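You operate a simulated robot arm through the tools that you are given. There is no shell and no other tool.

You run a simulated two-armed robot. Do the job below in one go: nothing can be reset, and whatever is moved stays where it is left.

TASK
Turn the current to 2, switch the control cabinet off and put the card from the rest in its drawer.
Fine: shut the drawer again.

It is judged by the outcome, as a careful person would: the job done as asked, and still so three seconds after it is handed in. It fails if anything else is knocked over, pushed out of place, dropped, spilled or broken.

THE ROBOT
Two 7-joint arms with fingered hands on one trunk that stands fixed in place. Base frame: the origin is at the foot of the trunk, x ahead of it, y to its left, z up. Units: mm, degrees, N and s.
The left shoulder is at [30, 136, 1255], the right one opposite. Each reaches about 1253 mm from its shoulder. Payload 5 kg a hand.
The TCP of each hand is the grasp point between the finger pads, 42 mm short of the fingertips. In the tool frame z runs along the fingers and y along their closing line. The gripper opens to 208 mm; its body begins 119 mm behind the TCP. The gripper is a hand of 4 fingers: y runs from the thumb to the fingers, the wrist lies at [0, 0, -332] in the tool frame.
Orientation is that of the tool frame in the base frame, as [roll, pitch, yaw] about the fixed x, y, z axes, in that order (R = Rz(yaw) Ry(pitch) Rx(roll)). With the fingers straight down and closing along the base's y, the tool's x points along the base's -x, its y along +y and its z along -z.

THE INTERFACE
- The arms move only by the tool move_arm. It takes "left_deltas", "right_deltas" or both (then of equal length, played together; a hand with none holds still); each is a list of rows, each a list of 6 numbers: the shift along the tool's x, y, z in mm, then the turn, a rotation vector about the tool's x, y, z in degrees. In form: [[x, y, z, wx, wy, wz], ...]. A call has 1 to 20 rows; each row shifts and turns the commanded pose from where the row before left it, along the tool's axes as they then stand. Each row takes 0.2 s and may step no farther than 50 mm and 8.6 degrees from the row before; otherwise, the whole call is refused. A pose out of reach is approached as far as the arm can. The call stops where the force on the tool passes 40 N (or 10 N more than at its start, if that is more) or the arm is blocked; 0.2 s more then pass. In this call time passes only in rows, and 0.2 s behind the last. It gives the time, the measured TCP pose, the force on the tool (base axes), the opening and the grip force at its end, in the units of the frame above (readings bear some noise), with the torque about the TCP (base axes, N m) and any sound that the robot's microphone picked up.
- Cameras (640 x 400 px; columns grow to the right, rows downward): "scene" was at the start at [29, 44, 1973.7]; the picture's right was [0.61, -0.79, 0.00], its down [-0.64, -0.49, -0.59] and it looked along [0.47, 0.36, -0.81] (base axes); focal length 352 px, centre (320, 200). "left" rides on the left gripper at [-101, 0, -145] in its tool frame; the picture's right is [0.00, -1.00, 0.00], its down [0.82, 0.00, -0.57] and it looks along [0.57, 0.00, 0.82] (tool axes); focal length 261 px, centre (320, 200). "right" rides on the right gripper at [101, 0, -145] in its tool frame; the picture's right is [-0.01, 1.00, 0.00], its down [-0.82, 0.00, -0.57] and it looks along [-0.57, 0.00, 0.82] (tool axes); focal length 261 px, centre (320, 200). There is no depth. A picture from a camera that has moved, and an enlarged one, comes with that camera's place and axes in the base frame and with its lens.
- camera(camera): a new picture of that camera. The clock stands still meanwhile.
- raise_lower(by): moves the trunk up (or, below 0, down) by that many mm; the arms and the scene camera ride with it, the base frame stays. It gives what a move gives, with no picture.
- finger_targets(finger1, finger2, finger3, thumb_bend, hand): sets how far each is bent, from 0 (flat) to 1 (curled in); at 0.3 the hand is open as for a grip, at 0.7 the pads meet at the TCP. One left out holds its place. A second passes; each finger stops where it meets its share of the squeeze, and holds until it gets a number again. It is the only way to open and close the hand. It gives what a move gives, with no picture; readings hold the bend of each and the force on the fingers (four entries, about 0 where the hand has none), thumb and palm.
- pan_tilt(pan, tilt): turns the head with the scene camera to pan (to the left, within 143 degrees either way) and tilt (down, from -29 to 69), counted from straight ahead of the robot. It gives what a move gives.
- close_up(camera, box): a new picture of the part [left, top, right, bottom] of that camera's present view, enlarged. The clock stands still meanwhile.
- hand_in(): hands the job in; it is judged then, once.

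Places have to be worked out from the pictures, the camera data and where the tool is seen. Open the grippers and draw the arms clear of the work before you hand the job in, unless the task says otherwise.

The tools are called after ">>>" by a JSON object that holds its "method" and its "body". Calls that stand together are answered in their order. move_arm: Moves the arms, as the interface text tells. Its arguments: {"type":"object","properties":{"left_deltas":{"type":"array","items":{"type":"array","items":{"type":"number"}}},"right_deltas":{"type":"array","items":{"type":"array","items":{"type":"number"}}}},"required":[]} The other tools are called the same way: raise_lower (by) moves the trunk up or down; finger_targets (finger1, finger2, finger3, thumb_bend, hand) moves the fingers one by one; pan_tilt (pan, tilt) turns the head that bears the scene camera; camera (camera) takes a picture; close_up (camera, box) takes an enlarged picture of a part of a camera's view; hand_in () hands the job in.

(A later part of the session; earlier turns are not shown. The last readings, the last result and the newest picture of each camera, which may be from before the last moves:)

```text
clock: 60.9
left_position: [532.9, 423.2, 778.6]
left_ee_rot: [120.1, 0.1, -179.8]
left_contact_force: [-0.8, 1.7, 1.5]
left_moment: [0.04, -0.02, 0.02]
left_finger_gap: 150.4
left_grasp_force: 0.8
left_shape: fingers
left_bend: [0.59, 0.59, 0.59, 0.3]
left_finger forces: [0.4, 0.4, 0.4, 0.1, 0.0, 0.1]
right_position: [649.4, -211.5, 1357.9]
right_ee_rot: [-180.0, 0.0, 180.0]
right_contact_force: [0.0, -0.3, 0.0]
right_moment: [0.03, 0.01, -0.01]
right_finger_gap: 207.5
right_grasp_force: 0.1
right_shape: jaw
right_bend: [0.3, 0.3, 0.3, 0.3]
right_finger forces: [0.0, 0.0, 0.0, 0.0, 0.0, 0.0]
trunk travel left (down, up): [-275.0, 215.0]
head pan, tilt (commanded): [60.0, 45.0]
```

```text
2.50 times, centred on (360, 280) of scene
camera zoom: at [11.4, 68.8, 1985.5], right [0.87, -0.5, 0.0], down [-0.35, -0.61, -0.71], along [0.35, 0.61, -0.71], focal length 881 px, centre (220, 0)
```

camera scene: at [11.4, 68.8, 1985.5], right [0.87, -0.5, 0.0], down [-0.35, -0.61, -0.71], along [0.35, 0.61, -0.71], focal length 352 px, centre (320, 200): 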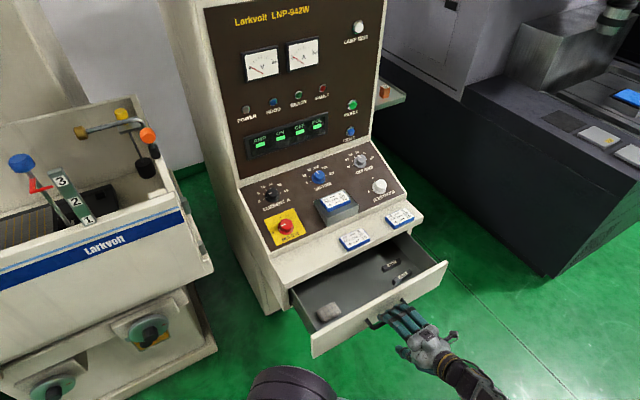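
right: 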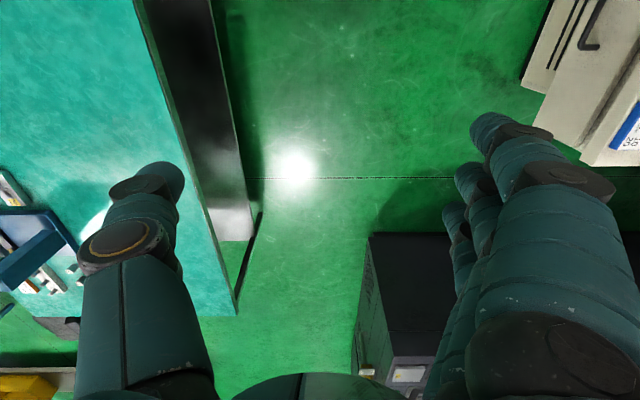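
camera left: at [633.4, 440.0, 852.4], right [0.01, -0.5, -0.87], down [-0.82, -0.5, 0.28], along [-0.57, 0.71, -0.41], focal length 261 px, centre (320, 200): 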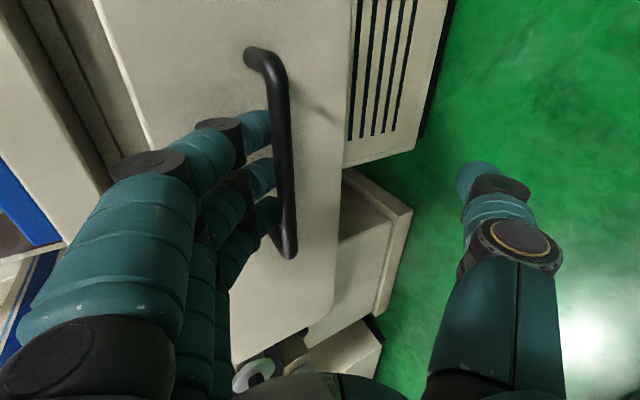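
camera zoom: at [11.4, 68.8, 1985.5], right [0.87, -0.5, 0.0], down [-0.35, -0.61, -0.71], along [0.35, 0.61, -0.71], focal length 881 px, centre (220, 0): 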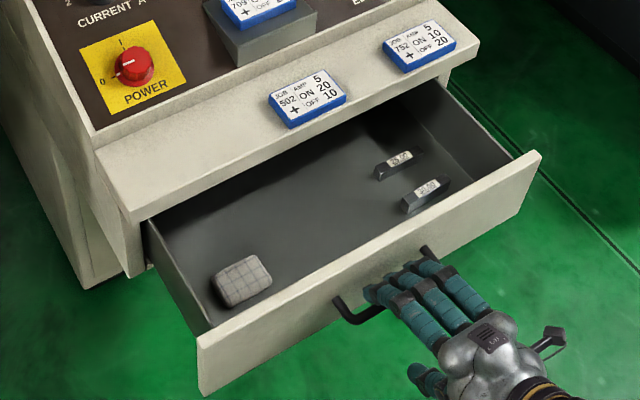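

The drawer is open ~200 mm; inside are a cloth (front left) and two small blocks (right), with free space in the middle. I pull 30 mm more, then lift the fingers off the bar and back away.

>>> {"method": "move_arm", "body": {"left_deltas": [[0, -5, -8.66, 0, 0, 0], [0, -5, -8.66, 0, 0, 0], [0, -5, -8.66, 0, 0, 0]]}}

>>> {"method": "move_arm", "body": {"left_deltas": [[0, 1, 1.73, 0, 0, 0], [0, 8.66, -5, 0, 0, 0], [0, 8.66, -5, 0, 0, 0], [0, 8.66, -5, 0, 0, 0], [0, 8.66, -5, 0, 0, 0], [0, 8.66, -5, 0, 0, 0], [0, 8.66, -5, 0, 0, 0], [0, 8.66, -5, 0, 0, 0]]}}

>>> {"method": "camera", "body": {"camera": "scene"}}

>>> {"method": "camera", "body": {"camera": "left"}}

```text
clock: 61.7
left_position: [532.4, 394.7, 777.6]
left_ee_rot: [120.0, 0.1, -179.7]
left_contact_force: [0.1, 1.3, 0.2]
left_moment: [0.01, 0.01, -0.05]
left_finger_gap: 150.1
left_grasp_force: 0.9
left_shape: fingers
left_bend: [0.59, 0.59, 0.59, 0.3]
left_finger forces: [0.6, 0.4, 0.5, 0.1, 0.0, 0.1]
right_position: [650.8, -210.7, 1358.0]
right_ee_rot: [179.9, 0.1, 179.9]
right_contact_force: [-1.3, 0.1, 0.6]
right_moment: [0.01, -0.05, -0.05]
right_finger_gap: 207.5
right_grasp_force: 0.0
right_shape: jaw
right_bend: [0.3, 0.3, 0.3, 0.3]
right_finger forces: [0.1, 0.1, 0.0, 0.0, 0.0, 0.0]
trunk travel left (down, up): [-275.0, 215.0]
head pan, tilt (commanded): [60.0, 45.0]
```

```text
clock: 63.5
left_position: [531.6, 395.6, 848.5]
left_ee_rot: [120.0, 0.2, -179.7]
left_contact_force: [-0.5, 0.3, 0.8]
left_moment: [0.03, -0.01, -0.03]
left_finger_gap: 149.7
left_grasp_force: 0.0
left_shape: fingers
left_bend: [0.59, 0.59, 0.59, 0.3]
left_finger forces: [0.0, 0.0, 0.1, 0.0, 0.0, 0.0]
right_position: [650.8, -210.7, 1358.2]
right_ee_rot: [-180.0, 0.0, 180.0]
right_contact_force: [0.5, 0.5, -0.1]
right_moment: [-0.03, 0.03, 0.0]
right_finger_gap: 207.8
right_grasp_force: 0.0
right_shape: jaw
right_bend: [0.3, 0.3, 0.3, 0.3]
right_finger forces: [0.0, 0.0, 0.0, 0.1, 0.0, 0.0]
trunk travel left (down, up): [-275.0, 215.0]
head pan, tilt (commanded): [60.0, 45.0]
```

```text
taken
camera scene: at [11.3, 69.1, 1985.5], right [0.87, -0.5, 0.0], down [-0.35, -0.61, -0.71], along [0.35, 0.61, -0.71], focal length 352 px, centre (320, 200)
```

scene: 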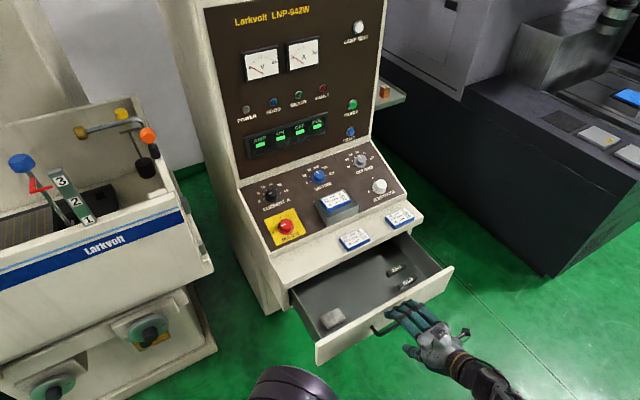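

```text
taken
camera left: at [633.3, 271.7, 922.5], right [0.01, -0.5, -0.87], down [-0.82, -0.5, 0.28], along [-0.57, 0.71, -0.41], focal length 261 px, centre (320, 200)
```

left: 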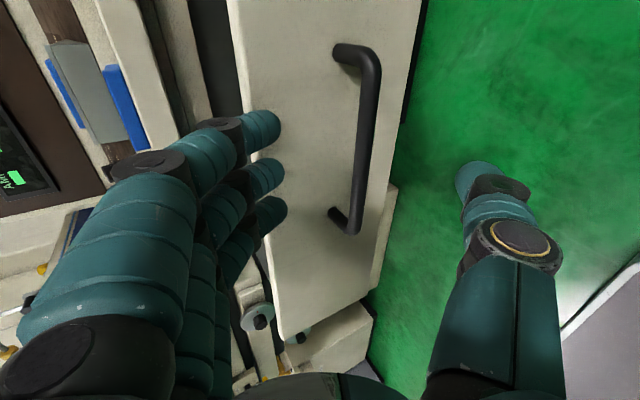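

The hand is free of the handle; the drawer stays open ~230 mm. The card top analysis puts card 709 at x 478–576, y 820–874, z ~1039–1060 on a level rest. I lift the hand, point it straight down, and move above the card.

>>> {"method": "move_arm", "body": {"left_deltas": [[0, 30.8, -22.1, 0, 0, 0], [0, 30.8, -22.1, 0, 0, 0], [0, 30.8, -22.1, 0, 0, 0], [0, 30.8, -22.1, 0, 0, 0], [0, 30.8, -22.1, 0, 0, 0], [0, 30.8, -22.1, 0, 0, 0], [0, 30.8, -22.1, 0, 0, 0], [0, 30.8, -22.1, 0, 0, 0], [0, 0, 0, 8.5, 0, 0], [0, 0, 0, 8.5, 0, 0], [0, 0, 0, 8.5, 0, 0], [0, 0, 0, 8.5, 0, 0], [0, 0, 0, 8.5, 0, 0], [0, 0, 0, 8.5, 0, 0], [0, 0, 0, 8.5, 0, 0], [0, 0, 0, 0.5, 0, 0]]}}

>>> {"method": "finger_targets", "body": {"hand": "left", "finger1": 0.53, "finger2": 0.53, "finger3": 0.53, "thumb_bend": 0.53}}

>>> {"method": "camera", "body": {"camera": "left"}}

>>> {"method": "camera", "body": {"camera": "scene"}}

```text
clock: 66.9
left_position: [531.7, 364.1, 1151.4]
left_ee_rot: [-180.0, 0.1, -179.7]
left_contact_force: [-0.3, -1.8, 0.2]
left_moment: [0.13, 0.02, -0.02]
left_finger_gap: 149.3
left_grasp_force: 0.1
left_shape: fingers
left_bend: [0.59, 0.59, 0.59, 0.3]
left_finger forces: [0.1, 0.0, 0.0, 0.0, 0.0, 0.0]
right_position: [650.6, -213.3, 1356.8]
right_ee_rot: [179.9, 0.1, 179.9]
right_contact_force: [0.5, -1.0, 0.7]
right_moment: [0.14, 0.05, -0.02]
right_finger_gap: 207.9
right_grasp_force: 0.1
right_shape: jaw
right_bend: [0.3, 0.3, 0.3, 0.3]
right_finger forces: [0.1, 0.0, 0.1, 0.0, 0.0, 0.0]
trunk travel left (down, up): [-275.0, 215.0]
head pan, tilt (commanded): [60.0, 45.0]
```

```text
clock: 67.9
left_position: [532.3, 366.0, 1149.5]
left_ee_rot: [180.0, 0.1, -179.6]
left_contact_force: [0.7, 0.4, 0.3]
left_moment: [0.01, 0.0, 0.03]
left_finger_gap: 105.5
left_grasp_force: 0.0
left_shape: fingers
left_bend: [0.53, 0.53, 0.53, 0.53]
left_finger forces: [0.0, 0.0, 0.0, 0.0, 0.0, 0.0]
right_position: [650.5, -210.3, 1356.9]
right_ee_rot: [-180.0, 0.0, -179.9]
right_contact_force: [0.1, -1.2, -0.4]
right_moment: [0.02, 0.01, 0.01]
right_finger_gap: 207.7
right_grasp_force: 0.1
right_shape: jaw
right_bend: [0.3, 0.3, 0.3, 0.3]
right_finger forces: [0.1, 0.0, 0.0, 0.0, 0.0, 0.0]
trunk travel left (down, up): [-275.0, 215.0]
head pan, tilt (commanded): [60.0, 45.0]
```

```text
taken
camera left: at [632.3, 366.9, 1296.0], right [0.01, -1.0, 0.0], down [-0.82, -0.01, 0.57], along [-0.57, -0.01, -0.82], focal length 261 px, centre (320, 200)
```

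left: 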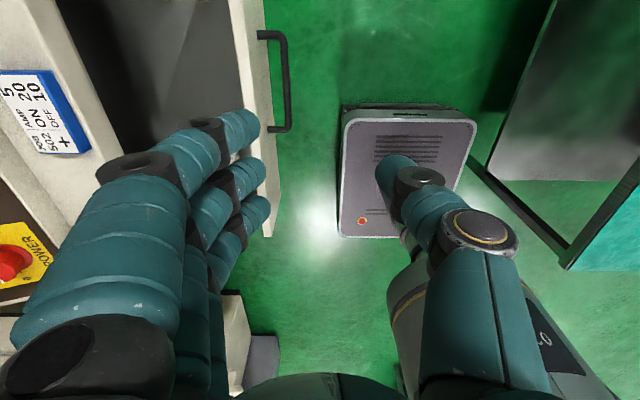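

```text
taken
camera scene: at [11.6, 68.9, 1985.5], right [0.87, -0.5, 0.0], down [-0.35, -0.61, -0.71], along [0.35, 0.61, -0.71], focal length 352 px, centre (320, 200)
```

scene: 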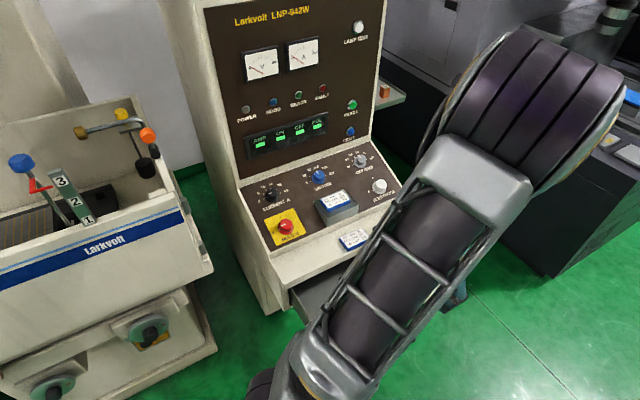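

Hand points straight down at (532, 366, 1150). I move to above the card at about (527, 847, 1230).

>>> {"method": "move_arm", "body": {"left_deltas": [[0.4, 40.1, -6.7, 0, 0, 0], [0.4, 40.1, -6.7, 0, 0, 0], [0.4, 40.1, -6.7, 0, 0, 0], [0.4, 40.1, -6.7, 0, 0, 0], [0.4, 40.1, -6.7, 0, 0, 0], [0.4, 40.1, -6.7, 0, 0, 0], [0.4, 40.1, -6.7, 0, 0, 0], [0.4, 40.1, -6.7, 0, 0, 0], [0.4, 40.1, -6.7, 0, 0, 0], [0.4, 40.1, -6.7, 0, 0, 0], [0.4, 40.1, -6.7, 0, 0, 0], [0.4, 40.1, -6.7, 0, 0, 0]]}}

>>> {"method": "camera", "body": {"camera": "left"}}

>>> {"method": "close_up", "body": {"camera": "left", "box": [220, 60, 460, 210]}}

```text
clock: 70.5
left_position: [526.1, 848.3, 1226.4]
left_ee_rot: [-179.9, 0.0, -179.8]
left_contact_force: [-0.5, 0.1, -0.3]
left_moment: [0.02, 0.13, 0.03]
left_finger_gap: 105.3
left_grasp_force: 0.0
left_shape: fingers
left_bend: [0.53, 0.53, 0.53, 0.53]
left_finger forces: [0.0, 0.0, 0.0, 0.1, 0.0, 0.0]
right_position: [649.4, -209.8, 1358.7]
right_ee_rot: [-179.9, 0.0, -180.0]
right_contact_force: [-0.1, 1.2, 0.8]
right_moment: [-0.14, 0.01, 0.01]
right_finger_gap: 207.9
right_grasp_force: 0.0
right_shape: jaw
right_bend: [0.3, 0.3, 0.3, 0.3]
right_finger forces: [0.1, 0.0, 0.0, 0.0, 0.0, 0.0]
trunk travel left (down, up): [-275.0, 215.0]
head pan, tilt (commanded): [60.0, 45.0]
```

```text
taken
camera left: at [626.1, 849.3, 1372.7], right [0.01, -1.0, 0.0], down [-0.82, -0.01, 0.57], along [-0.57, -0.01, -0.82], focal length 261 px, centre (320, 200)
```

left: 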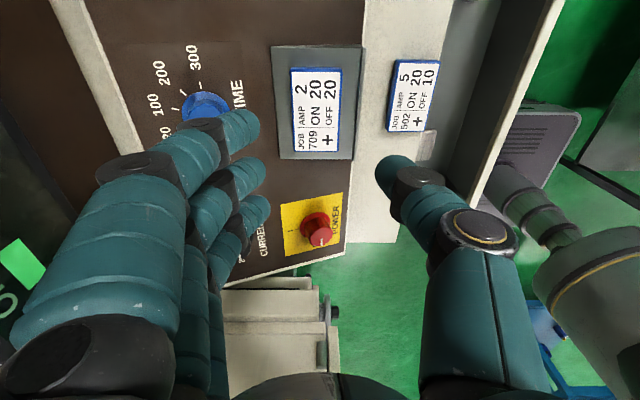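

```text
2.67 times, centred on (340, 135) of left
camera zoom: at [626.1, 849.3, 1372.7], right [0.01, -1.0, 0.0], down [-0.82, -0.01, 0.57], along [-0.57, -0.01, -0.82], focal length 695 px, centre (267, 373)
```

zoom: 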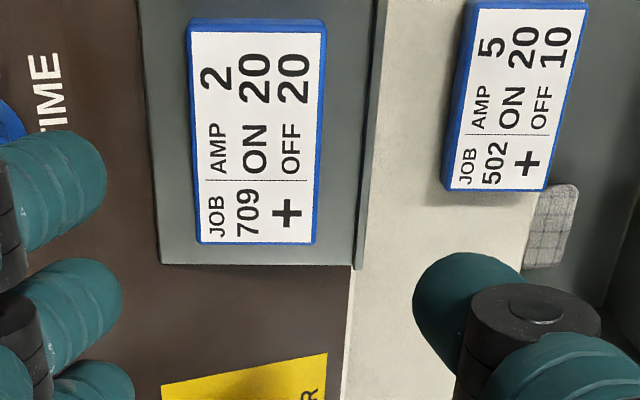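

Card centre is about (532, 853), 98 × 57 mm; I shift 6 mm in x and 5 mm in y and descend to TCP z≈1095 with open fingers straddling the card.

>>> {"method": "move_arm", "body": {"left_deltas": [[-6, 5, 0, 0, 0, 0], [0, 0, 22, 0, 0, 0], [0, 0, 22, 0, 0, 0], [0, 0, 22, 0, 0, 0], [0, 0, 22, 0, 0, 0], [0, 0, 22, 0, 0, 0], [0, 0, 10, 0, 0, 0], [0, 0, 10, 0, 0, 0]]}}

>>> {"method": "camera", "body": {"camera": "left"}}

>>> {"method": "close_up", "body": {"camera": "left", "box": [200, 80, 440, 230]}}

```text
clock: 72.3
left_position: [530.3, 852.8, 1100.1]
left_ee_rot: [180.0, 0.1, -179.7]
left_contact_force: [0.2, 0.1, -0.1]
left_moment: [0.0, -0.02, -0.01]
left_finger_gap: 105.5
left_grasp_force: 0.0
left_shape: fingers
left_bend: [0.53, 0.53, 0.53, 0.53]
left_finger forces: [0.0, 0.0, 0.1, 0.0, 0.1, 0.0]
right_position: [650.4, -211.1, 1357.2]
right_ee_rot: [180.0, -0.1, -180.0]
right_contact_force: [-0.1, 0.3, 0.9]
right_moment: [-0.05, 0.01, 0.03]
right_finger_gap: 207.8
right_grasp_force: 0.2
right_shape: jaw
right_bend: [0.3, 0.3, 0.3, 0.3]
right_finger forces: [0.1, 0.0, 0.0, 0.1, 0.0, 0.0]
trunk travel left (down, up): [-275.0, 215.0]
head pan, tilt (commanded): [60.0, 45.0]
```

```text
taken
camera left: at [631.6, 854.1, 1244.8], right [0.01, -1.0, 0.0], down [-0.82, -0.01, 0.57], along [-0.57, -0.01, -0.82], focal length 261 px, centre (320, 200)
```

left: 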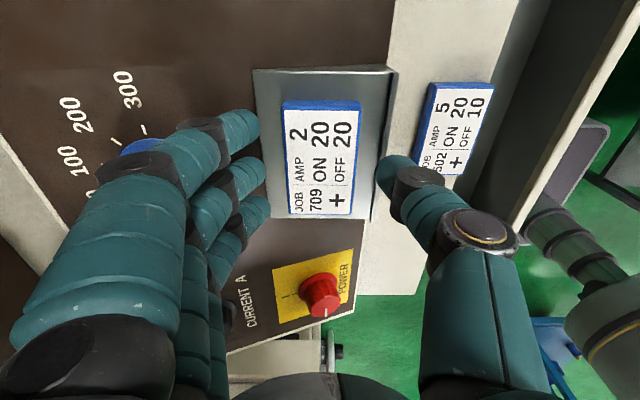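

```text
2.67 times, centred on (320, 155) of left
camera zoom: at [631.6, 854.1, 1244.8], right [0.01, -1.0, 0.0], down [-0.82, -0.01, 0.57], along [-0.57, -0.01, -0.82], focal length 695 px, centre (320, 320)
```

zoom: 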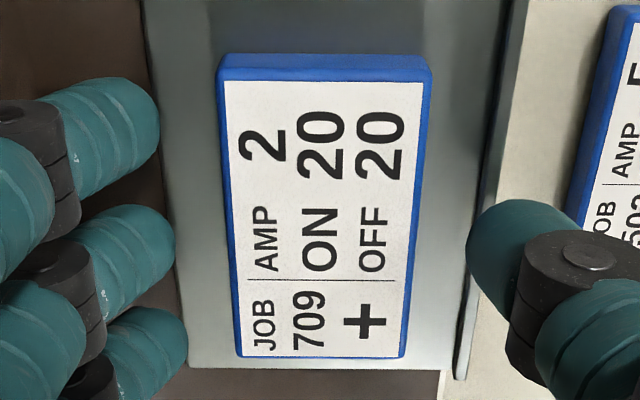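

The hand is centred on the card (y≈853). I descend in small steps while watching for contact with the rest.

>>> {"method": "move_arm", "body": {"left_deltas": [[0, 0, 4, 0, 0, 0], [0, 0, 4, 0, 0, 0], [0, 0, 3, 0, 0, 0]]}}

>>> {"method": "finger_targets", "body": {"hand": "left", "finger1": 0.57, "finger2": 0.57, "finger3": 0.57, "thumb_bend": 0.57}}

>>> {"method": "close_up", "body": {"camera": "left", "box": [200, 80, 440, 230]}}

>>> {"method": "camera", "body": {"camera": "scene"}}

```text
clock: 73.1
left_position: [531.2, 852.6, 1090.6]
left_ee_rot: [-179.9, 0.2, -179.7]
left_contact_force: [-0.2, 0.1, -0.3]
left_moment: [0.01, 0.01, -0.01]
left_finger_gap: 105.6
left_grasp_force: 0.3
left_shape: fingers
left_bend: [0.53, 0.53, 0.53, 0.53]
left_finger forces: [0.0, 0.0, 0.0, 0.0, 0.3, 0.0]
right_position: [650.5, -210.3, 1357.3]
right_ee_rot: [180.0, 0.0, -180.0]
right_contact_force: [-0.1, -0.4, 0.0]
right_moment: [0.0, -0.04, 0.0]
right_finger_gap: 207.7
right_grasp_force: 0.1
right_shape: jaw
right_bend: [0.3, 0.3, 0.3, 0.3]
right_finger forces: [0.1, 0.0, 0.0, 0.0, 0.0, 0.0]
trunk travel left (down, up): [-275.0, 215.0]
head pan, tilt (commanded): [60.0, 45.0]
```

```text
clock: 74.1
left_position: [531.5, 852.6, 1090.2]
left_ee_rot: [180.0, 0.0, -179.7]
left_contact_force: [0.3, -0.8, 1.4]
left_moment: [0.0, -0.01, 0.0]
left_finger_gap: 91.6
left_grasp_force: 0.0
left_shape: fingers
left_bend: [0.56, 0.56, 0.56, 0.56]
left_finger forces: [0.0, 0.0, 0.1, 0.0, 0.1, 0.0]
right_position: [650.7, -211.6, 1357.8]
right_ee_rot: [-179.9, -0.1, -180.0]
right_contact_force: [0.1, -0.7, 0.7]
right_moment: [0.02, 0.02, 0.02]
right_finger_gap: 207.8
right_grasp_force: 0.1
right_shape: jaw
right_bend: [0.3, 0.3, 0.3, 0.3]
right_finger forces: [0.0, 0.0, 0.0, 0.0, 0.0, 0.2]
trunk travel left (down, up): [-275.0, 215.0]
head pan, tilt (commanded): [60.0, 45.0]
```

```text
2.67 times, centred on (320, 155) of left
camera zoom: at [631.5, 853.2, 1235.0], right [0.01, -1.0, 0.0], down [-0.82, -0.01, 0.57], along [-0.57, -0.01, -0.82], focal length 695 px, centre (320, 320)
```

zoom: 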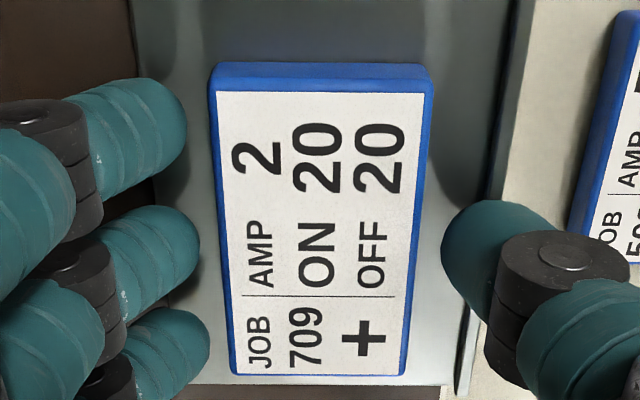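

```text
taken
camera scene: at [11.5, 69.5, 1985.4], right [0.87, -0.5, 0.0], down [-0.35, -0.61, -0.71], along [0.35, 0.61, -0.71], focal length 352 px, centre (320, 200)
```

scene: 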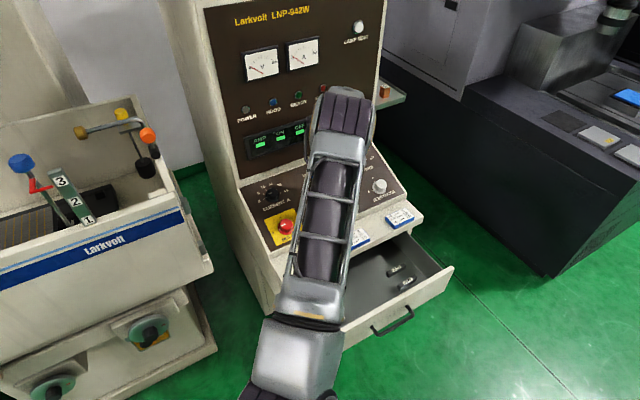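

Rest top is about z 1039 (thumb brushed it at 0.3 N). I close a bit more, then lower about 5 mm to catch the card at mid-thickness.

>>> {"method": "finger_targets", "body": {"hand": "left", "finger1": 0.585, "finger2": 0.585, "finger3": 0.585, "thumb_bend": 0.585}}

>>> {"method": "move_arm", "body": {"left_deltas": [[0, 0, 2.5, 0, 0, 0], [0, 0, 2, 0, 0, 0]]}}

>>> {"method": "close_up", "body": {"camera": "left", "box": [200, 80, 440, 230]}}

```text
clock: 75.1
left_position: [532.0, 851.4, 1089.6]
left_ee_rot: [-180.0, 0.1, -179.7]
left_contact_force: [-0.3, -2.9, -0.4]
left_moment: [-0.11, 0.04, -0.04]
left_finger_gap: 84.2
left_grasp_force: 2.1
left_shape: fingers
left_bend: [0.58, 0.58, 0.58, 0.57]
left_finger forces: [0.0, 0.0, 0.0, 0.1, 3.2, 0.0]
right_position: [649.4, -210.5, 1358.3]
right_ee_rot: [-180.0, 0.1, -179.9]
right_contact_force: [-0.7, 1.0, 0.1]
right_moment: [0.01, 0.02, 0.02]
right_finger_gap: 207.7
right_grasp_force: 0.0
right_shape: jaw
right_bend: [0.3, 0.3, 0.3, 0.3]
right_finger forces: [0.0, 0.0, 0.1, 0.0, 0.0, 0.1]
trunk travel left (down, up): [-275.0, 215.0]
head pan, tilt (commanded): [60.0, 45.0]
```

```text
clock: 75.7
left_position: [530.9, 850.2, 1087.1]
left_ee_rot: [179.8, 0.1, -179.7]
left_contact_force: [-0.5, -4.0, 16.2]
left_moment: [-1.04, 0.1, -0.12]
left_finger_gap: 84.5
left_grasp_force: 9.9
left_shape: fingers
left_bend: [0.58, 0.58, 0.58, 0.58]
left_finger forces: [0.1, 0.0, 0.1, 0.0, 19.3, 0.1]
right_position: [649.9, -212.3, 1358.2]
right_ee_rot: [179.8, 0.0, 180.0]
right_contact_force: [0.1, -0.5, 0.0]
right_moment: [0.0, -0.01, 0.01]
right_finger_gap: 207.7
right_grasp_force: 0.0
right_shape: jaw
right_bend: [0.3, 0.3, 0.3, 0.3]
right_finger forces: [0.0, 0.0, 0.0, 0.0, 0.0, 0.0]
trunk travel left (down, up): [-275.0, 215.0]
head pan, tilt (commanded): [60.0, 45.0]
```

```text
2.67 times, centred on (320, 155) of left
camera zoom: at [631.4, 852.4, 1233.6], right [0.01, -1.0, 0.0], down [-0.82, -0.01, 0.57], along [-0.57, 0.0, -0.82], focal length 695 px, centre (320, 320)
```

zoom: 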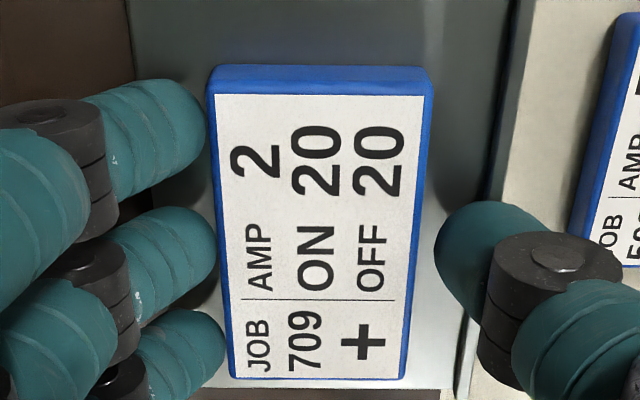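

The thumb is pressing on the rest (19 N), so it sits lower than the fingers. I raise 6 mm to relieve it before closing.

>>> {"method": "move_arm", "body": {"left_deltas": [[0, 0, -3, 0, 0, 0], [0, 0, -3, 0, 0, 0]]}}

>>> {"method": "camera", "body": {"camera": "left"}}

```text
clock: 76.3
left_position: [530.5, 852.1, 1090.1]
left_ee_rot: [-179.9, 0.0, -179.7]
left_contact_force: [0.7, -3.0, -0.2]
left_moment: [-0.1, -0.02, 0.01]
left_finger_gap: 84.7
left_grasp_force: 1.0
left_shape: fingers
left_bend: [0.58, 0.58, 0.58, 0.57]
left_finger forces: [0.0, 0.0, 0.0, 0.0, 2.8, 0.1]
right_position: [650.6, -211.0, 1357.8]
right_ee_rot: [-179.9, 0.0, 179.9]
right_contact_force: [-1.1, 0.0, -0.5]
right_moment: [0.0, -0.04, 0.03]
right_finger_gap: 207.6
right_grasp_force: 0.0
right_shape: jaw
right_bend: [0.3, 0.3, 0.3, 0.3]
right_finger forces: [0.0, 0.1, 0.0, 0.0, 0.0, 0.1]
trunk travel left (down, up): [-275.0, 215.0]
head pan, tilt (commanded): [60.0, 45.0]
```

```text
taken
camera left: at [631.5, 852.9, 1235.4], right [0.01, -1.0, 0.0], down [-0.82, -0.01, 0.57], along [-0.57, -0.01, -0.82], focal length 261 px, centre (320, 200)
```

left: 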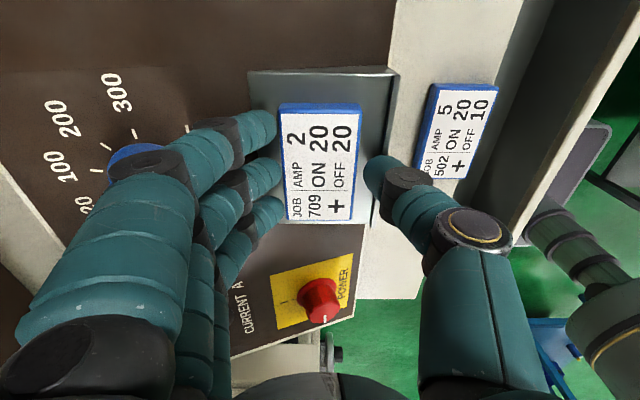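

Thumb now only lightly touches the card's front edge (−y reaction), the fingers are just at its back edge. I close all fingers to grip the card.

>>> {"method": "finger_targets", "body": {"hand": "left", "finger1": 0.66, "finger2": 0.66, "finger3": 0.66, "thumb_bend": 0.66}}

>>> {"method": "close_up", "body": {"camera": "left", "box": [200, 80, 440, 230]}}

```text
clock: 77.3
left_position: [531.3, 852.8, 1090.6]
left_ee_rot: [-179.9, 0.1, -179.6]
left_contact_force: [-0.2, -0.2, -0.2]
left_moment: [0.02, 0.02, 0.0]
left_finger_gap: 74.7
left_grasp_force: 21.1
left_shape: fingers
left_bend: [0.62, 0.62, 0.62, 0.6]
left_finger forces: [7.3, 7.3, 7.2, 0.0, 21.0, 0.0]
right_position: [650.6, -210.3, 1357.0]
right_ee_rot: [179.9, 0.0, -179.9]
right_contact_force: [-0.1, 0.6, -0.5]
right_moment: [-0.02, 0.02, 0.0]
right_finger_gap: 207.9
right_grasp_force: 0.0
right_shape: jaw
right_bend: [0.3, 0.3, 0.3, 0.3]
right_finger forces: [0.0, 0.0, 0.0, 0.0, 0.0, 0.0]
trunk travel left (down, up): [-275.0, 215.0]
head pan, tilt (commanded): [60.0, 45.0]
```

```text
2.67 times, centred on (320, 155) of left
camera zoom: at [631.8, 853.4, 1236.3], right [0.01, -1.0, 0.0], down [-0.82, -0.01, 0.57], along [-0.57, -0.01, -0.82], focal length 695 px, centre (320, 320)
```

zoom: 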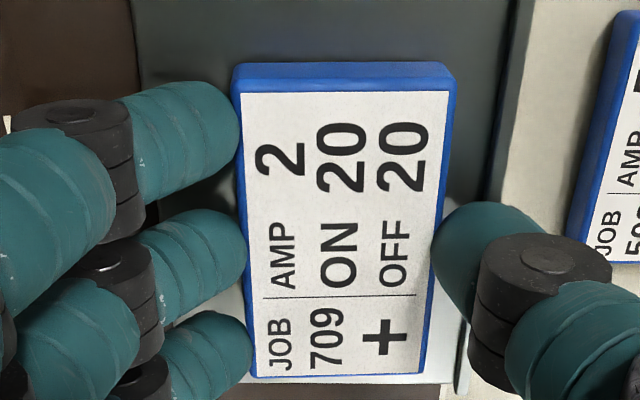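

The card is gripped (3 × 7.3 N against 21 N). I lift 60 mm and check it comes along level.

>>> {"method": "move_arm", "body": {"left_deltas": [[0, 0, -8, 0, 0, 0], [0, 0, -12, 0, 0, 0], [0, 0, -20, 0, 0, 0], [0, 0, -20, 0, 0, 0]]}}

>>> {"method": "camera", "body": {"camera": "left"}}

>>> {"method": "camera", "body": {"camera": "scene"}}

```text
clock: 78.3
left_position: [529.7, 850.4, 1150.1]
left_ee_rot: [-180.0, 0.1, -179.7]
left_contact_force: [-0.1, -0.9, -0.7]
left_moment: [0.04, -0.04, 0.0]
left_finger_gap: 74.8
left_grasp_force: 21.7
left_shape: fingers
left_bend: [0.62, 0.62, 0.62, 0.61]
left_finger forces: [7.3, 7.3, 7.3, 0.0, 20.9, 0.1]
right_position: [649.8, -211.2, 1358.2]
right_ee_rot: [-180.0, 0.0, 180.0]
right_contact_force: [-0.6, -1.0, 0.1]
right_moment: [-0.01, -0.01, -0.03]
right_finger_gap: 207.9
right_grasp_force: 0.1
right_shape: jaw
right_bend: [0.3, 0.3, 0.3, 0.3]
right_finger forces: [0.1, 0.0, 0.0, 0.0, 0.0, 0.0]
trunk travel left (down, up): [-275.0, 215.0]
head pan, tilt (commanded): [60.0, 45.0]
```

```text
taken
camera left: at [630.4, 852.6, 1295.7], right [0.01, -1.0, 0.0], down [-0.82, -0.01, 0.57], along [-0.57, -0.01, -0.82], focal length 261 px, centre (320, 200)
```

left: 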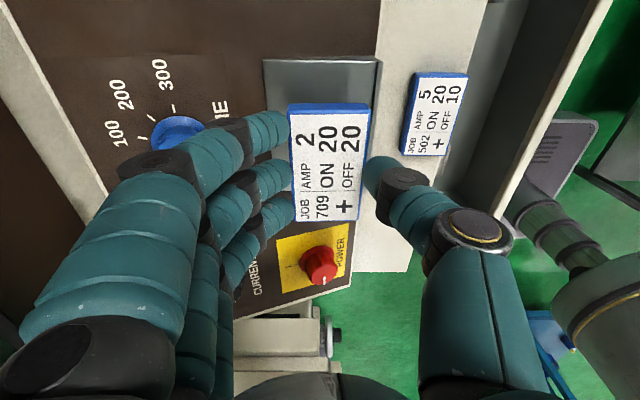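

```text
taken
camera scene: at [10.9, 69.1, 1985.5], right [0.87, -0.5, 0.0], down [-0.35, -0.61, -0.71], along [0.35, 0.61, -0.71], focal length 352 px, centre (320, 200)
```

scene: 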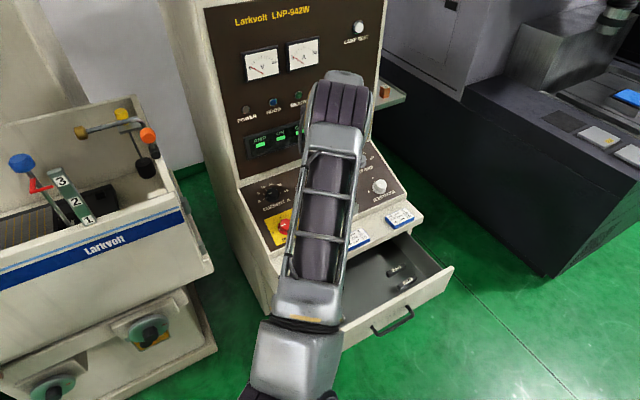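

The card is held securely. I move it back over the open drawer to about (532, 570, 1150) and turn the hand 90° so its narrow side fits the drawer opening.

>>> {"method": "move_arm", "body": {"left_deltas": [[0, -28, 0, 0, 0, 0], [0, -28, 0, 0, 0, 0], [0, -28, 0, 0, 0, 0], [0, -28, 0, 0, 0, 0], [0, -28, 0, 0, 0, 0], [0, -28, 0, 0, 0, 0], [0, -28, 0, 0, 0, 0], [0, -28, 0, 0, 0, 0], [0, -28, 0, 0, 0, 0], [0, -28, 0, 0, 0, 0]]}}

>>> {"method": "move_arm", "body": {"left_deltas": [[0, 0, 0, 0, 0, 7.5], [0, 0, 0, 0, 0, 7.5], [0, 0, 0, 0, 0, 7.5], [0, 0, 0, 0, 0, 7.5], [0, 0, 0, 0, 0, 7.5], [0, 0, 0, 0, 0, 7.5], [0, 0, 0, 0, 0, 7.5], [0, 0, 0, 0, 0, 7.5], [0, 0, 0, 0, 0, 7.5], [0, 0, 0, 0, 0, 7.5], [0, 0, 0, 0, 0, 7.5], [0, 0, 0, 0, 0, 7.5]]}}

>>> {"method": "camera", "body": {"camera": "left"}}

>>> {"method": "camera", "body": {"camera": "scene"}}

```text
clock: 80.5
left_position: [531.6, 570.9, 1153.2]
left_ee_rot: [179.9, 0.1, -179.7]
left_contact_force: [-0.1, -0.7, -0.7]
left_moment: [0.07, -0.01, -0.01]
left_finger_gap: 75.0
left_grasp_force: 21.5
left_shape: fingers
left_bend: [0.62, 0.62, 0.62, 0.61]
left_finger forces: [7.2, 7.1, 7.2, 0.1, 20.7, 0.0]
right_position: [650.9, -211.8, 1356.7]
right_ee_rot: [180.0, 0.0, 180.0]
right_contact_force: [-0.1, -0.9, -1.0]
right_moment: [0.08, 0.01, -0.01]
right_finger_gap: 207.6
right_grasp_force: 0.1
right_shape: jaw
right_bend: [0.3, 0.3, 0.3, 0.3]
right_finger forces: [0.1, 0.0, 0.1, 0.1, 0.1, 0.0]
trunk travel left (down, up): [-275.0, 215.0]
head pan, tilt (commanded): [60.0, 45.0]
```

```text
clock: 83.1
left_position: [531.2, 572.7, 1151.9]
left_ee_rot: [179.9, 0.0, 90.1]
left_contact_force: [-0.1, 0.0, -1.3]
left_moment: [0.02, 0.01, -0.02]
left_finger_gap: 74.8
left_grasp_force: 21.9
left_shape: fingers
left_bend: [0.62, 0.62, 0.62, 0.61]
left_finger forces: [7.1, 7.2, 7.3, 0.0, 20.7, 0.1]
right_position: [650.9, -210.3, 1356.7]
right_ee_rot: [179.9, -0.1, 179.9]
right_contact_force: [0.1, -0.3, 0.0]
right_moment: [0.03, -0.01, 0.0]
right_finger_gap: 207.6
right_grasp_force: 0.1
right_shape: jaw
right_bend: [0.3, 0.3, 0.3, 0.3]
right_finger forces: [0.1, 0.0, 0.0, 0.0, 0.1, 0.0]
trunk travel left (down, up): [-275.0, 215.0]
head pan, tilt (commanded): [60.0, 45.0]
```

```text
taken
camera left: at [532.0, 472.8, 1296.7], right [-1.0, -0.01, 0.0], down [-0.01, 0.82, 0.57], along [0.0, 0.57, -0.82], focal length 261 px, centre (320, 200)
```

left: 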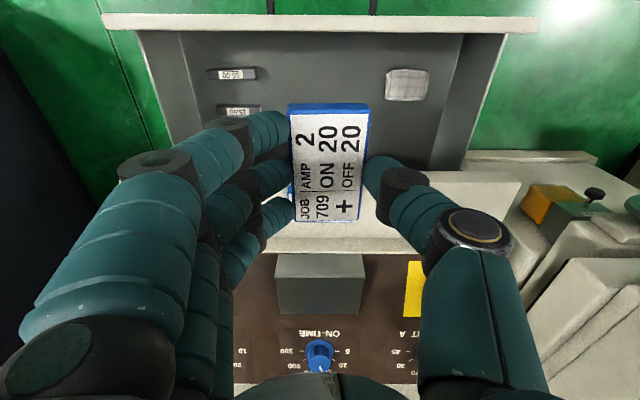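

```text
taken
camera scene: at [11.4, 69.6, 1985.4], right [0.87, -0.5, 0.0], down [-0.35, -0.61, -0.71], along [0.35, 0.61, -0.71], focal length 352 px, centre (320, 200)
```

scene: 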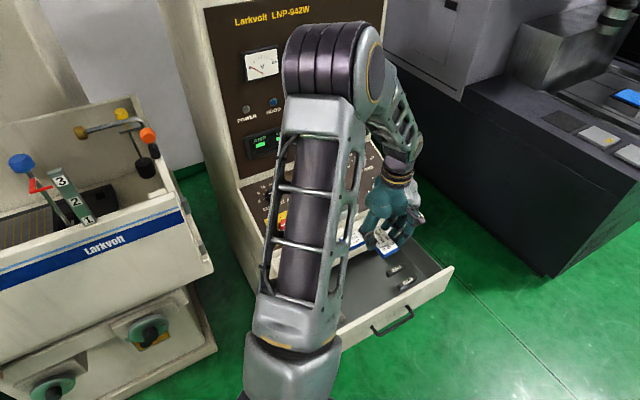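

The drawer interior free gap is y≈487–660; the card is centred over its empty middle. I lower the hand to TCP z≈850 first and check clearances.

>>> {"method": "move_arm", "body": {"left_deltas": [[0, 0, 30, 0, 0, 0], [0, 0, 30, 0, 0, 0], [0, 0, 30, 0, 0, 0], [0, 0, 30, 0, 0, 0], [0, 0, 30, 0, 0, 0], [0, 0, 30, 0, 0, 0], [0, 0, 30, 0, 0, 0], [0, 0, 30, 0, 0, 0], [0, 0, 30, 0, 0, 0], [0, 0, 30, 0, 0, 0]]}}

>>> {"method": "camera", "body": {"camera": "left"}}

>>> {"method": "camera", "body": {"camera": "scene"}}

```text
clock: 85.3
left_position: [534.1, 573.5, 851.2]
left_ee_rot: [179.9, 0.0, 90.2]
left_contact_force: [0.8, 1.2, -0.1]
left_moment: [-0.1, 0.12, -0.01]
left_finger_gap: 74.7
left_grasp_force: 21.3
left_shape: fingers
left_bend: [0.62, 0.62, 0.62, 0.61]
left_finger forces: [7.2, 7.2, 7.2, 0.1, 20.4, 0.0]
right_position: [651.0, -209.1, 1356.8]
right_ee_rot: [-180.0, 0.0, 179.9]
right_contact_force: [-0.4, 0.5, -0.6]
right_moment: [-0.09, 0.07, -0.01]
right_finger_gap: 207.9
right_grasp_force: 0.1
right_shape: jaw
right_bend: [0.3, 0.3, 0.3, 0.3]
right_finger forces: [0.0, 0.0, 0.0, 0.0, 0.1, 0.0]
trunk travel left (down, up): [-275.0, 215.0]
head pan, tilt (commanded): [60.0, 45.0]
```

```text
taken
camera left: at [533.6, 472.7, 995.6], right [-1.0, -0.01, 0.0], down [-0.01, 0.82, 0.57], along [0.0, 0.57, -0.82], focal length 261 px, centre (320, 200)
```

left: 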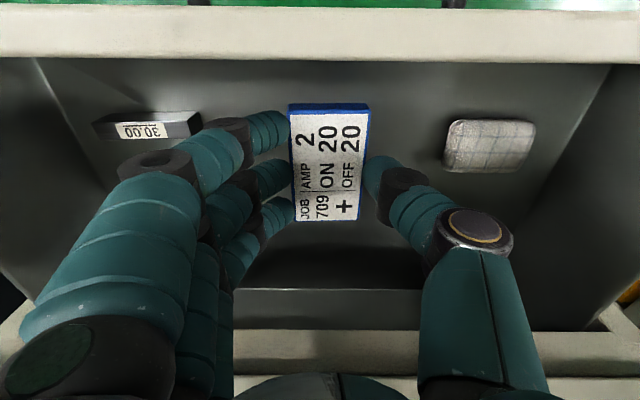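

```text
taken
camera scene: at [12.6, 70.6, 1985.3], right [0.87, -0.5, 0.0], down [-0.35, -0.61, -0.71], along [0.35, 0.61, -0.71], focal length 352 px, centre (320, 200)
```

scene: 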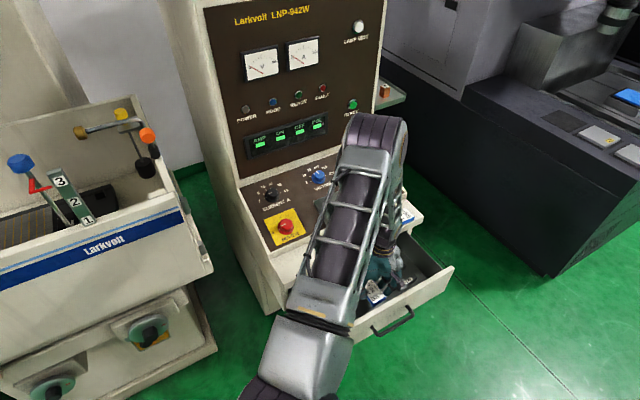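

Clear all around: cloth at x≈343, blocks at x>650. I lower to TCP z≈780.

>>> {"method": "move_arm", "body": {"left_deltas": [[0, 0, 20, 0, 0, 0], [0, 0, 20, 0, 0, 0], [0, 0, 15, 0, 0, 0], [0, 0, 10, 0, 0, 0], [0, 0, 5, 0, 0, 0]]}}

>>> {"method": "camera", "body": {"camera": "left"}}

>>> {"method": "close_up", "body": {"camera": "scene", "box": [310, 200, 470, 340]}}

```text
clock: 86.5
left_position: [531.7, 571.5, 784.0]
left_ee_rot: [179.8, 0.0, 90.3]
left_contact_force: [-1.6, -1.8, 21.9]
left_moment: [-0.09, 0.91, 0.05]
left_finger_gap: 75.0
left_grasp_force: 27.1
left_shape: fingers
left_bend: [0.61, 0.61, 0.61, 0.62]
left_finger forces: [8.4, 8.2, 8.2, 0.1, 29.4, 0.1]
right_position: [648.4, -211.4, 1359.2]
right_ee_rot: [180.0, 0.2, 180.0]
right_contact_force: [-0.3, 0.5, 0.3]
right_moment: [0.02, 0.0, 0.02]
right_finger_gap: 207.9
right_grasp_force: 0.0
right_shape: jaw
right_bend: [0.3, 0.3, 0.3, 0.3]
right_finger forces: [0.1, 0.1, 0.1, 0.1, 0.1, 0.0]
trunk travel left (down, up): [-275.0, 215.0]
head pan, tilt (commanded): [60.0, 45.0]
```

```text
taken
camera left: at [532.0, 470.8, 928.8], right [-1.0, -0.01, 0.0], down [-0.01, 0.82, 0.57], along [0.0, 0.57, -0.82], focal length 261 px, centre (320, 200)
```

left: 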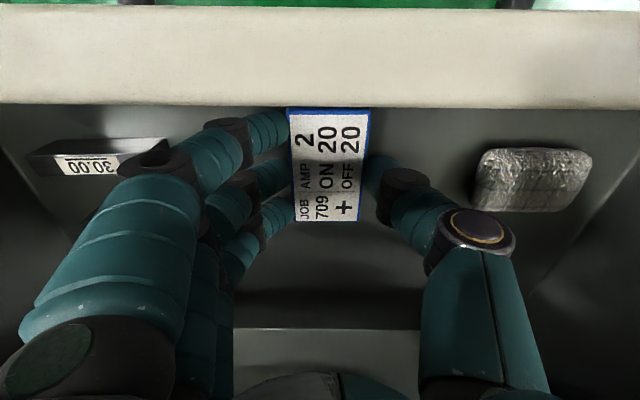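

```text
2.86 times, centred on (390, 270) of scene
camera zoom: at [9.6, 67.5, 1985.8], right [0.87, -0.5, 0.0], down [-0.35, -0.61, -0.71], along [0.35, 0.61, -0.71], focal length 1006 px, centre (120, 0)
```

zoom: 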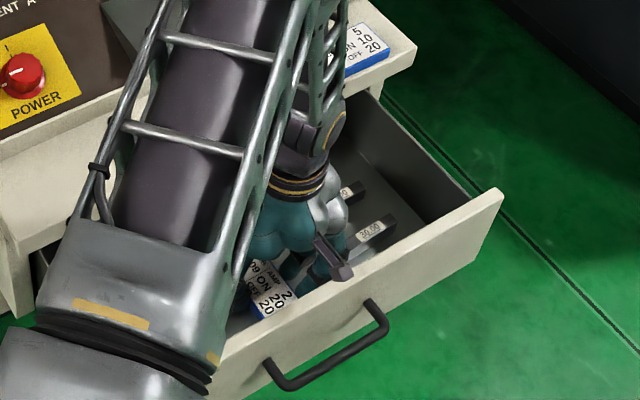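

Contact with the drawer floor: 22 N, mostly through the thumb (floor ≈ z 733). I raise 3 mm to unload, then open the fingers to release the card.

>>> {"method": "move_arm", "body": {"left_deltas": [[0, 0, -2, 0, 0, 0], [0, 0, -2, 0, 0, 0], [0, 0, -1, 0, 0, 0]]}}

>>> {"method": "finger_targets", "body": {"hand": "left", "finger1": 0.55, "finger2": 0.55, "finger3": 0.55, "thumb_bend": 0.56}}

>>> {"method": "camera", "body": {"camera": "left"}}

```text
clock: 87.3
left_position: [531.9, 572.3, 785.9]
left_ee_rot: [-180.0, 0.0, 90.3]
left_contact_force: [-0.2, -0.6, -1.3]
left_moment: [0.01, -0.04, 0.0]
left_finger_gap: 75.3
left_grasp_force: 20.0
left_shape: fingers
left_bend: [0.61, 0.61, 0.61, 0.62]
left_finger forces: [7.0, 7.0, 7.1, 0.0, 20.1, 0.0]
right_position: [650.8, -210.7, 1357.8]
right_ee_rot: [180.0, 0.0, -179.9]
right_contact_force: [0.0, -0.2, 0.0]
right_moment: [0.0, -0.04, 0.01]
right_finger_gap: 208.0
right_grasp_force: 0.2
right_shape: jaw
right_bend: [0.3, 0.3, 0.3, 0.3]
right_finger forces: [0.0, 0.0, 0.0, 0.1, 0.0, 0.0]
trunk travel left (down, up): [-275.0, 215.0]
head pan, tilt (commanded): [60.0, 45.0]
```

```text
clock: 88.3
left_position: [532.7, 572.5, 786.1]
left_ee_rot: [180.0, 0.0, 90.3]
left_contact_force: [-1.2, -0.4, -0.2]
left_moment: [0.02, 0.04, 0.02]
left_finger_gap: 92.3
left_grasp_force: 0.1
left_shape: fingers
left_bend: [0.55, 0.55, 0.55, 0.56]
left_finger forces: [0.0, 0.0, 0.1, 0.0, 0.0, 0.0]
right_position: [649.2, -211.5, 1358.9]
right_ee_rot: [-180.0, 0.0, -179.9]
right_contact_force: [-0.4, -0.2, 0.9]
right_moment: [-0.02, -0.02, 0.0]
right_finger_gap: 207.6
right_grasp_force: 0.2
right_shape: jaw
right_bend: [0.3, 0.3, 0.3, 0.3]
right_finger forces: [0.0, 0.0, 0.0, 0.1, 0.1, 0.1]
trunk travel left (down, up): [-275.0, 215.0]
head pan, tilt (commanded): [60.0, 45.0]
```

```text
taken
camera left: at [532.6, 471.6, 931.2], right [-1.0, -0.01, 0.0], down [-0.01, 0.82, 0.57], along [0.0, 0.57, -0.82], focal length 261 px, centre (320, 200)
```

left: 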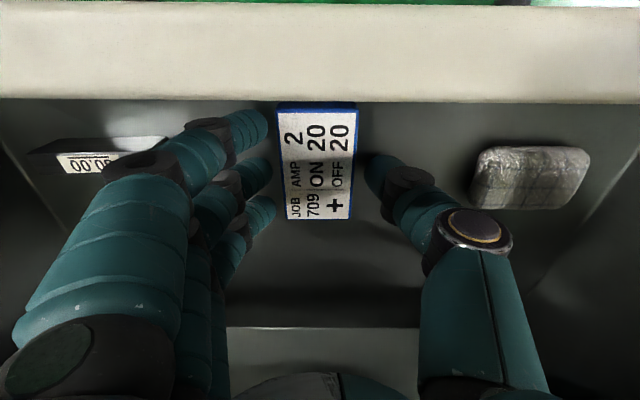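

The card is released with gaps on both sides. I lift the hand straight up and check the card stays.

>>> {"method": "move_arm", "body": {"left_deltas": [[0, 0, -10, 0, 0, 0], [0, 0, -15, 0, 0, 0], [0, 0, -25, 0, 0, 0], [0, 0, -30, 0, 0, 0], [0, 0, -30, 0, 0, 0], [0, 0, -35, 0, 0, 0], [0, 0, -35, 0, 0, 0], [0, 0, -35, 0, 0, 0], [0, 0, -35, 0, 0, 0]]}}

>>> {"method": "camera", "body": {"camera": "left"}}

>>> {"method": "camera", "body": {"camera": "scene"}}

```text
clock: 90.3
left_position: [531.6, 570.7, 1037.5]
left_ee_rot: [179.9, -0.2, 90.3]
left_contact_force: [-0.3, -1.0, -0.6]
left_moment: [0.05, -0.04, 0.03]
left_finger_gap: 91.9
left_grasp_force: 0.1
left_shape: fingers
left_bend: [0.55, 0.55, 0.55, 0.56]
left_finger forces: [0.0, 0.1, 0.0, 0.1, 0.0, 0.0]
right_position: [647.8, -212.8, 1358.8]
right_ee_rot: [180.0, 0.1, 179.9]
right_contact_force: [-0.2, 0.4, 0.3]
right_moment: [0.07, -0.09, 0.0]
right_finger_gap: 207.8
right_grasp_force: 0.0
right_shape: jaw
right_bend: [0.3, 0.3, 0.3, 0.3]
right_finger forces: [0.0, 0.1, 0.0, 0.0, 0.0, 0.0]
trunk travel left (down, up): [-275.0, 215.0]
head pan, tilt (commanded): [60.0, 45.0]
```

```text
taken
camera left: at [533.1, 469.4, 1183.2], right [-1.0, -0.01, 0.0], down [-0.01, 0.82, 0.57], along [0.0, 0.57, -0.82], focal length 261 px, centre (320, 200)
```

left: 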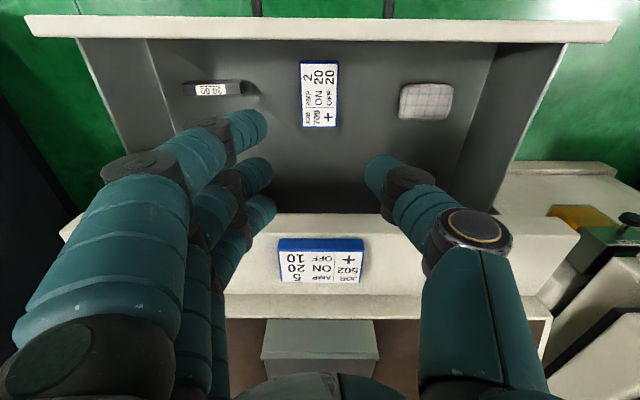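

```text
taken
camera scene: at [10.1, 68.3, 1985.5], right [0.87, -0.5, 0.0], down [-0.35, -0.61, -0.71], along [0.35, 0.61, -0.71], focal length 352 px, centre (320, 200)
```

scene: 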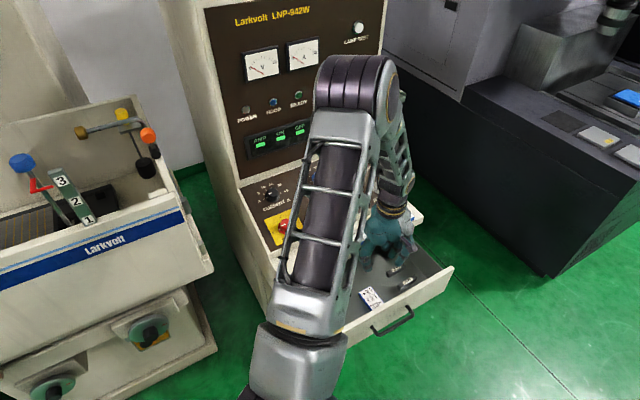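

The card lies flat in the drawer's middle. Next I shut the drawer: I back the hand out to y≈345, reorient to the same forward-down pose and lower in front of the handle bar to push on it.

>>> {"method": "move_arm", "body": {"left_deltas": [[-28, 0, 0, 0, 0, 0], [-28, 0, 0, 0, 0, 0], [-28, 0, 0, 0, 0, 0], [-28, 0, 0, 0, 0, 0], [-28, 0, 0, 0, 0, 0], [-28, 0, 0, 0, 0, 0], [-28, 0, 0, 0, 0, 0], [-28, 0, 0, 0, 0, 0]]}}

>>> {"method": "move_arm", "body": {"left_deltas": [[0, 0, 0, 0, 0, -8.2], [0, 0, 0, 0, 0, -8.2], [0, 0, 0, 0, 0, -8.2], [0, 0, 0, 0, 0, -8.2], [0, 0, 0, 0, 0, -8.2], [0, 0, 0, 0, 0, -8.2], [0, 0, 0, 0, 0, -8.2], [0, 0, 0, 0, 0, -8.2], [0, 0, 0, 0, 0, -8.2], [0, 0, 0, 0, 0, -8.2], [0, 0, 0, 0, 0, -8.2], [0, 0, 0, -8.5, 0, 0], [0, 0, 0, -8.5, 0, 0], [0, 0, 0, -8.5, 0, 0], [0, 0, 0, -8.5, 0, 0], [0, 0, 0, -8.5, 0, 0], [0, 0, 0, -8.5, 0, 0], [0, 0, 0, -8.5, 0, 0]]}}

>>> {"method": "finger_targets", "body": {"hand": "left", "finger1": 0.6, "finger2": 0.6, "finger3": 0.6, "thumb_bend": 0.6}}

>>> {"method": "camera", "body": {"camera": "left"}}

>>> {"method": "camera", "body": {"camera": "scene"}}

```text
clock: 92.1
left_position: [532.8, 348.0, 1035.9]
left_ee_rot: [180.0, -0.1, 90.4]
left_contact_force: [0.7, -0.6, -0.7]
left_moment: [0.05, 0.03, 0.02]
left_finger_gap: 92.1
left_grasp_force: 0.0
left_shape: fingers
left_bend: [0.55, 0.55, 0.55, 0.56]
left_finger forces: [0.1, 0.0, 0.0, 0.0, 0.0, 0.1]
right_position: [650.6, -212.8, 1357.4]
right_ee_rot: [180.0, 0.0, 179.9]
right_contact_force: [-1.0, -0.2, 0.1]
right_moment: [0.12, 0.03, -0.02]
right_finger_gap: 207.4
right_grasp_force: 0.0
right_shape: jaw
right_bend: [0.3, 0.3, 0.3, 0.3]
right_finger forces: [0.1, 0.0, 0.1, 0.1, 0.0, 0.0]
trunk travel left (down, up): [-275.0, 215.0]
head pan, tilt (commanded): [60.0, 45.0]
```

```text
clock: 95.9
left_position: [534.5, 348.4, 1036.7]
left_ee_rot: [120.3, 0.1, -179.5]
left_contact_force: [1.0, -0.8, 1.9]
left_moment: [-0.1, 0.08, 0.11]
left_finger_gap: 92.3
left_grasp_force: 0.0
left_shape: fingers
left_bend: [0.55, 0.55, 0.55, 0.56]
left_finger forces: [0.0, 0.0, 0.0, 0.0, 0.1, 0.1]
right_position: [650.3, -211.2, 1357.5]
right_ee_rot: [-180.0, 0.0, 180.0]
right_contact_force: [0.4, -0.7, 0.5]
right_moment: [0.09, 0.01, 0.02]
right_finger_gap: 207.9
right_grasp_force: 0.1
right_shape: jaw
right_bend: [0.3, 0.3, 0.3, 0.3]
right_finger forces: [0.0, 0.0, 0.0, 0.0, 0.0, 0.1]
trunk travel left (down, up): [-275.0, 215.0]
head pan, tilt (commanded): [60.0, 45.0]
```

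```text
clock: 96.9
left_position: [532.9, 347.0, 1037.6]
left_ee_rot: [120.6, 0.2, -179.5]
left_contact_force: [-0.7, 0.6, 0.2]
left_moment: [0.01, 0.01, 0.01]
left_finger_gap: 72.1
left_grasp_force: 0.1
left_shape: fingers
left_bend: [0.6, 0.6, 0.6, 0.6]
left_finger forces: [0.1, 0.0, 0.1, 0.1, 0.0, 0.0]
right_position: [649.7, -210.6, 1358.8]
right_ee_rot: [-179.9, 0.0, -180.0]
right_contact_force: [-0.4, -0.1, 0.4]
right_moment: [0.01, 0.0, -0.02]
right_finger_gap: 207.7
right_grasp_force: 0.1
right_shape: jaw
right_bend: [0.3, 0.3, 0.3, 0.3]
right_finger forces: [0.0, 0.1, 0.1, 0.1, 0.0, 0.0]
trunk travel left (down, up): [-275.0, 215.0]
head pan, tilt (commanded): [60.0, 45.0]
```

```text
taken
camera left: at [635.2, 224.6, 1111.0], right [0.01, -0.51, -0.86], down [-0.82, -0.5, 0.29], along [-0.58, 0.7, -0.42], focal length 261 px, centre (320, 200)
```

left: 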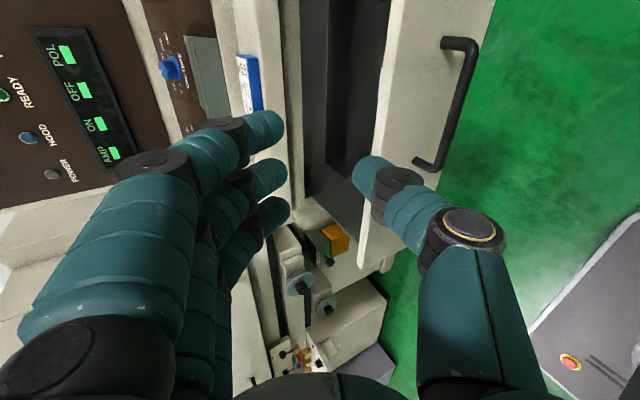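

```text
taken
camera scene: at [11.6, 69.2, 1985.5], right [0.87, -0.5, 0.0], down [-0.35, -0.61, -0.71], along [0.35, 0.61, -0.71], focal length 352 px, centre (320, 200)
```

scene: 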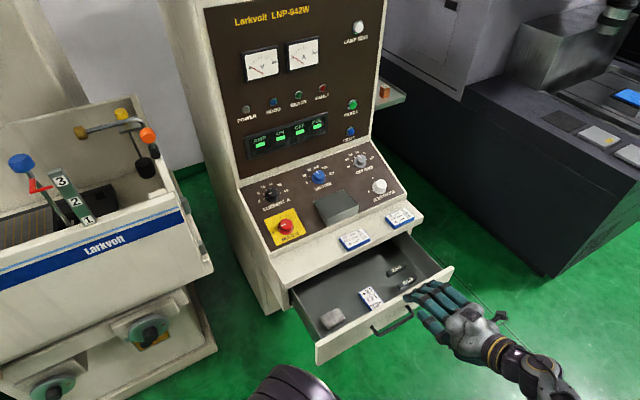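

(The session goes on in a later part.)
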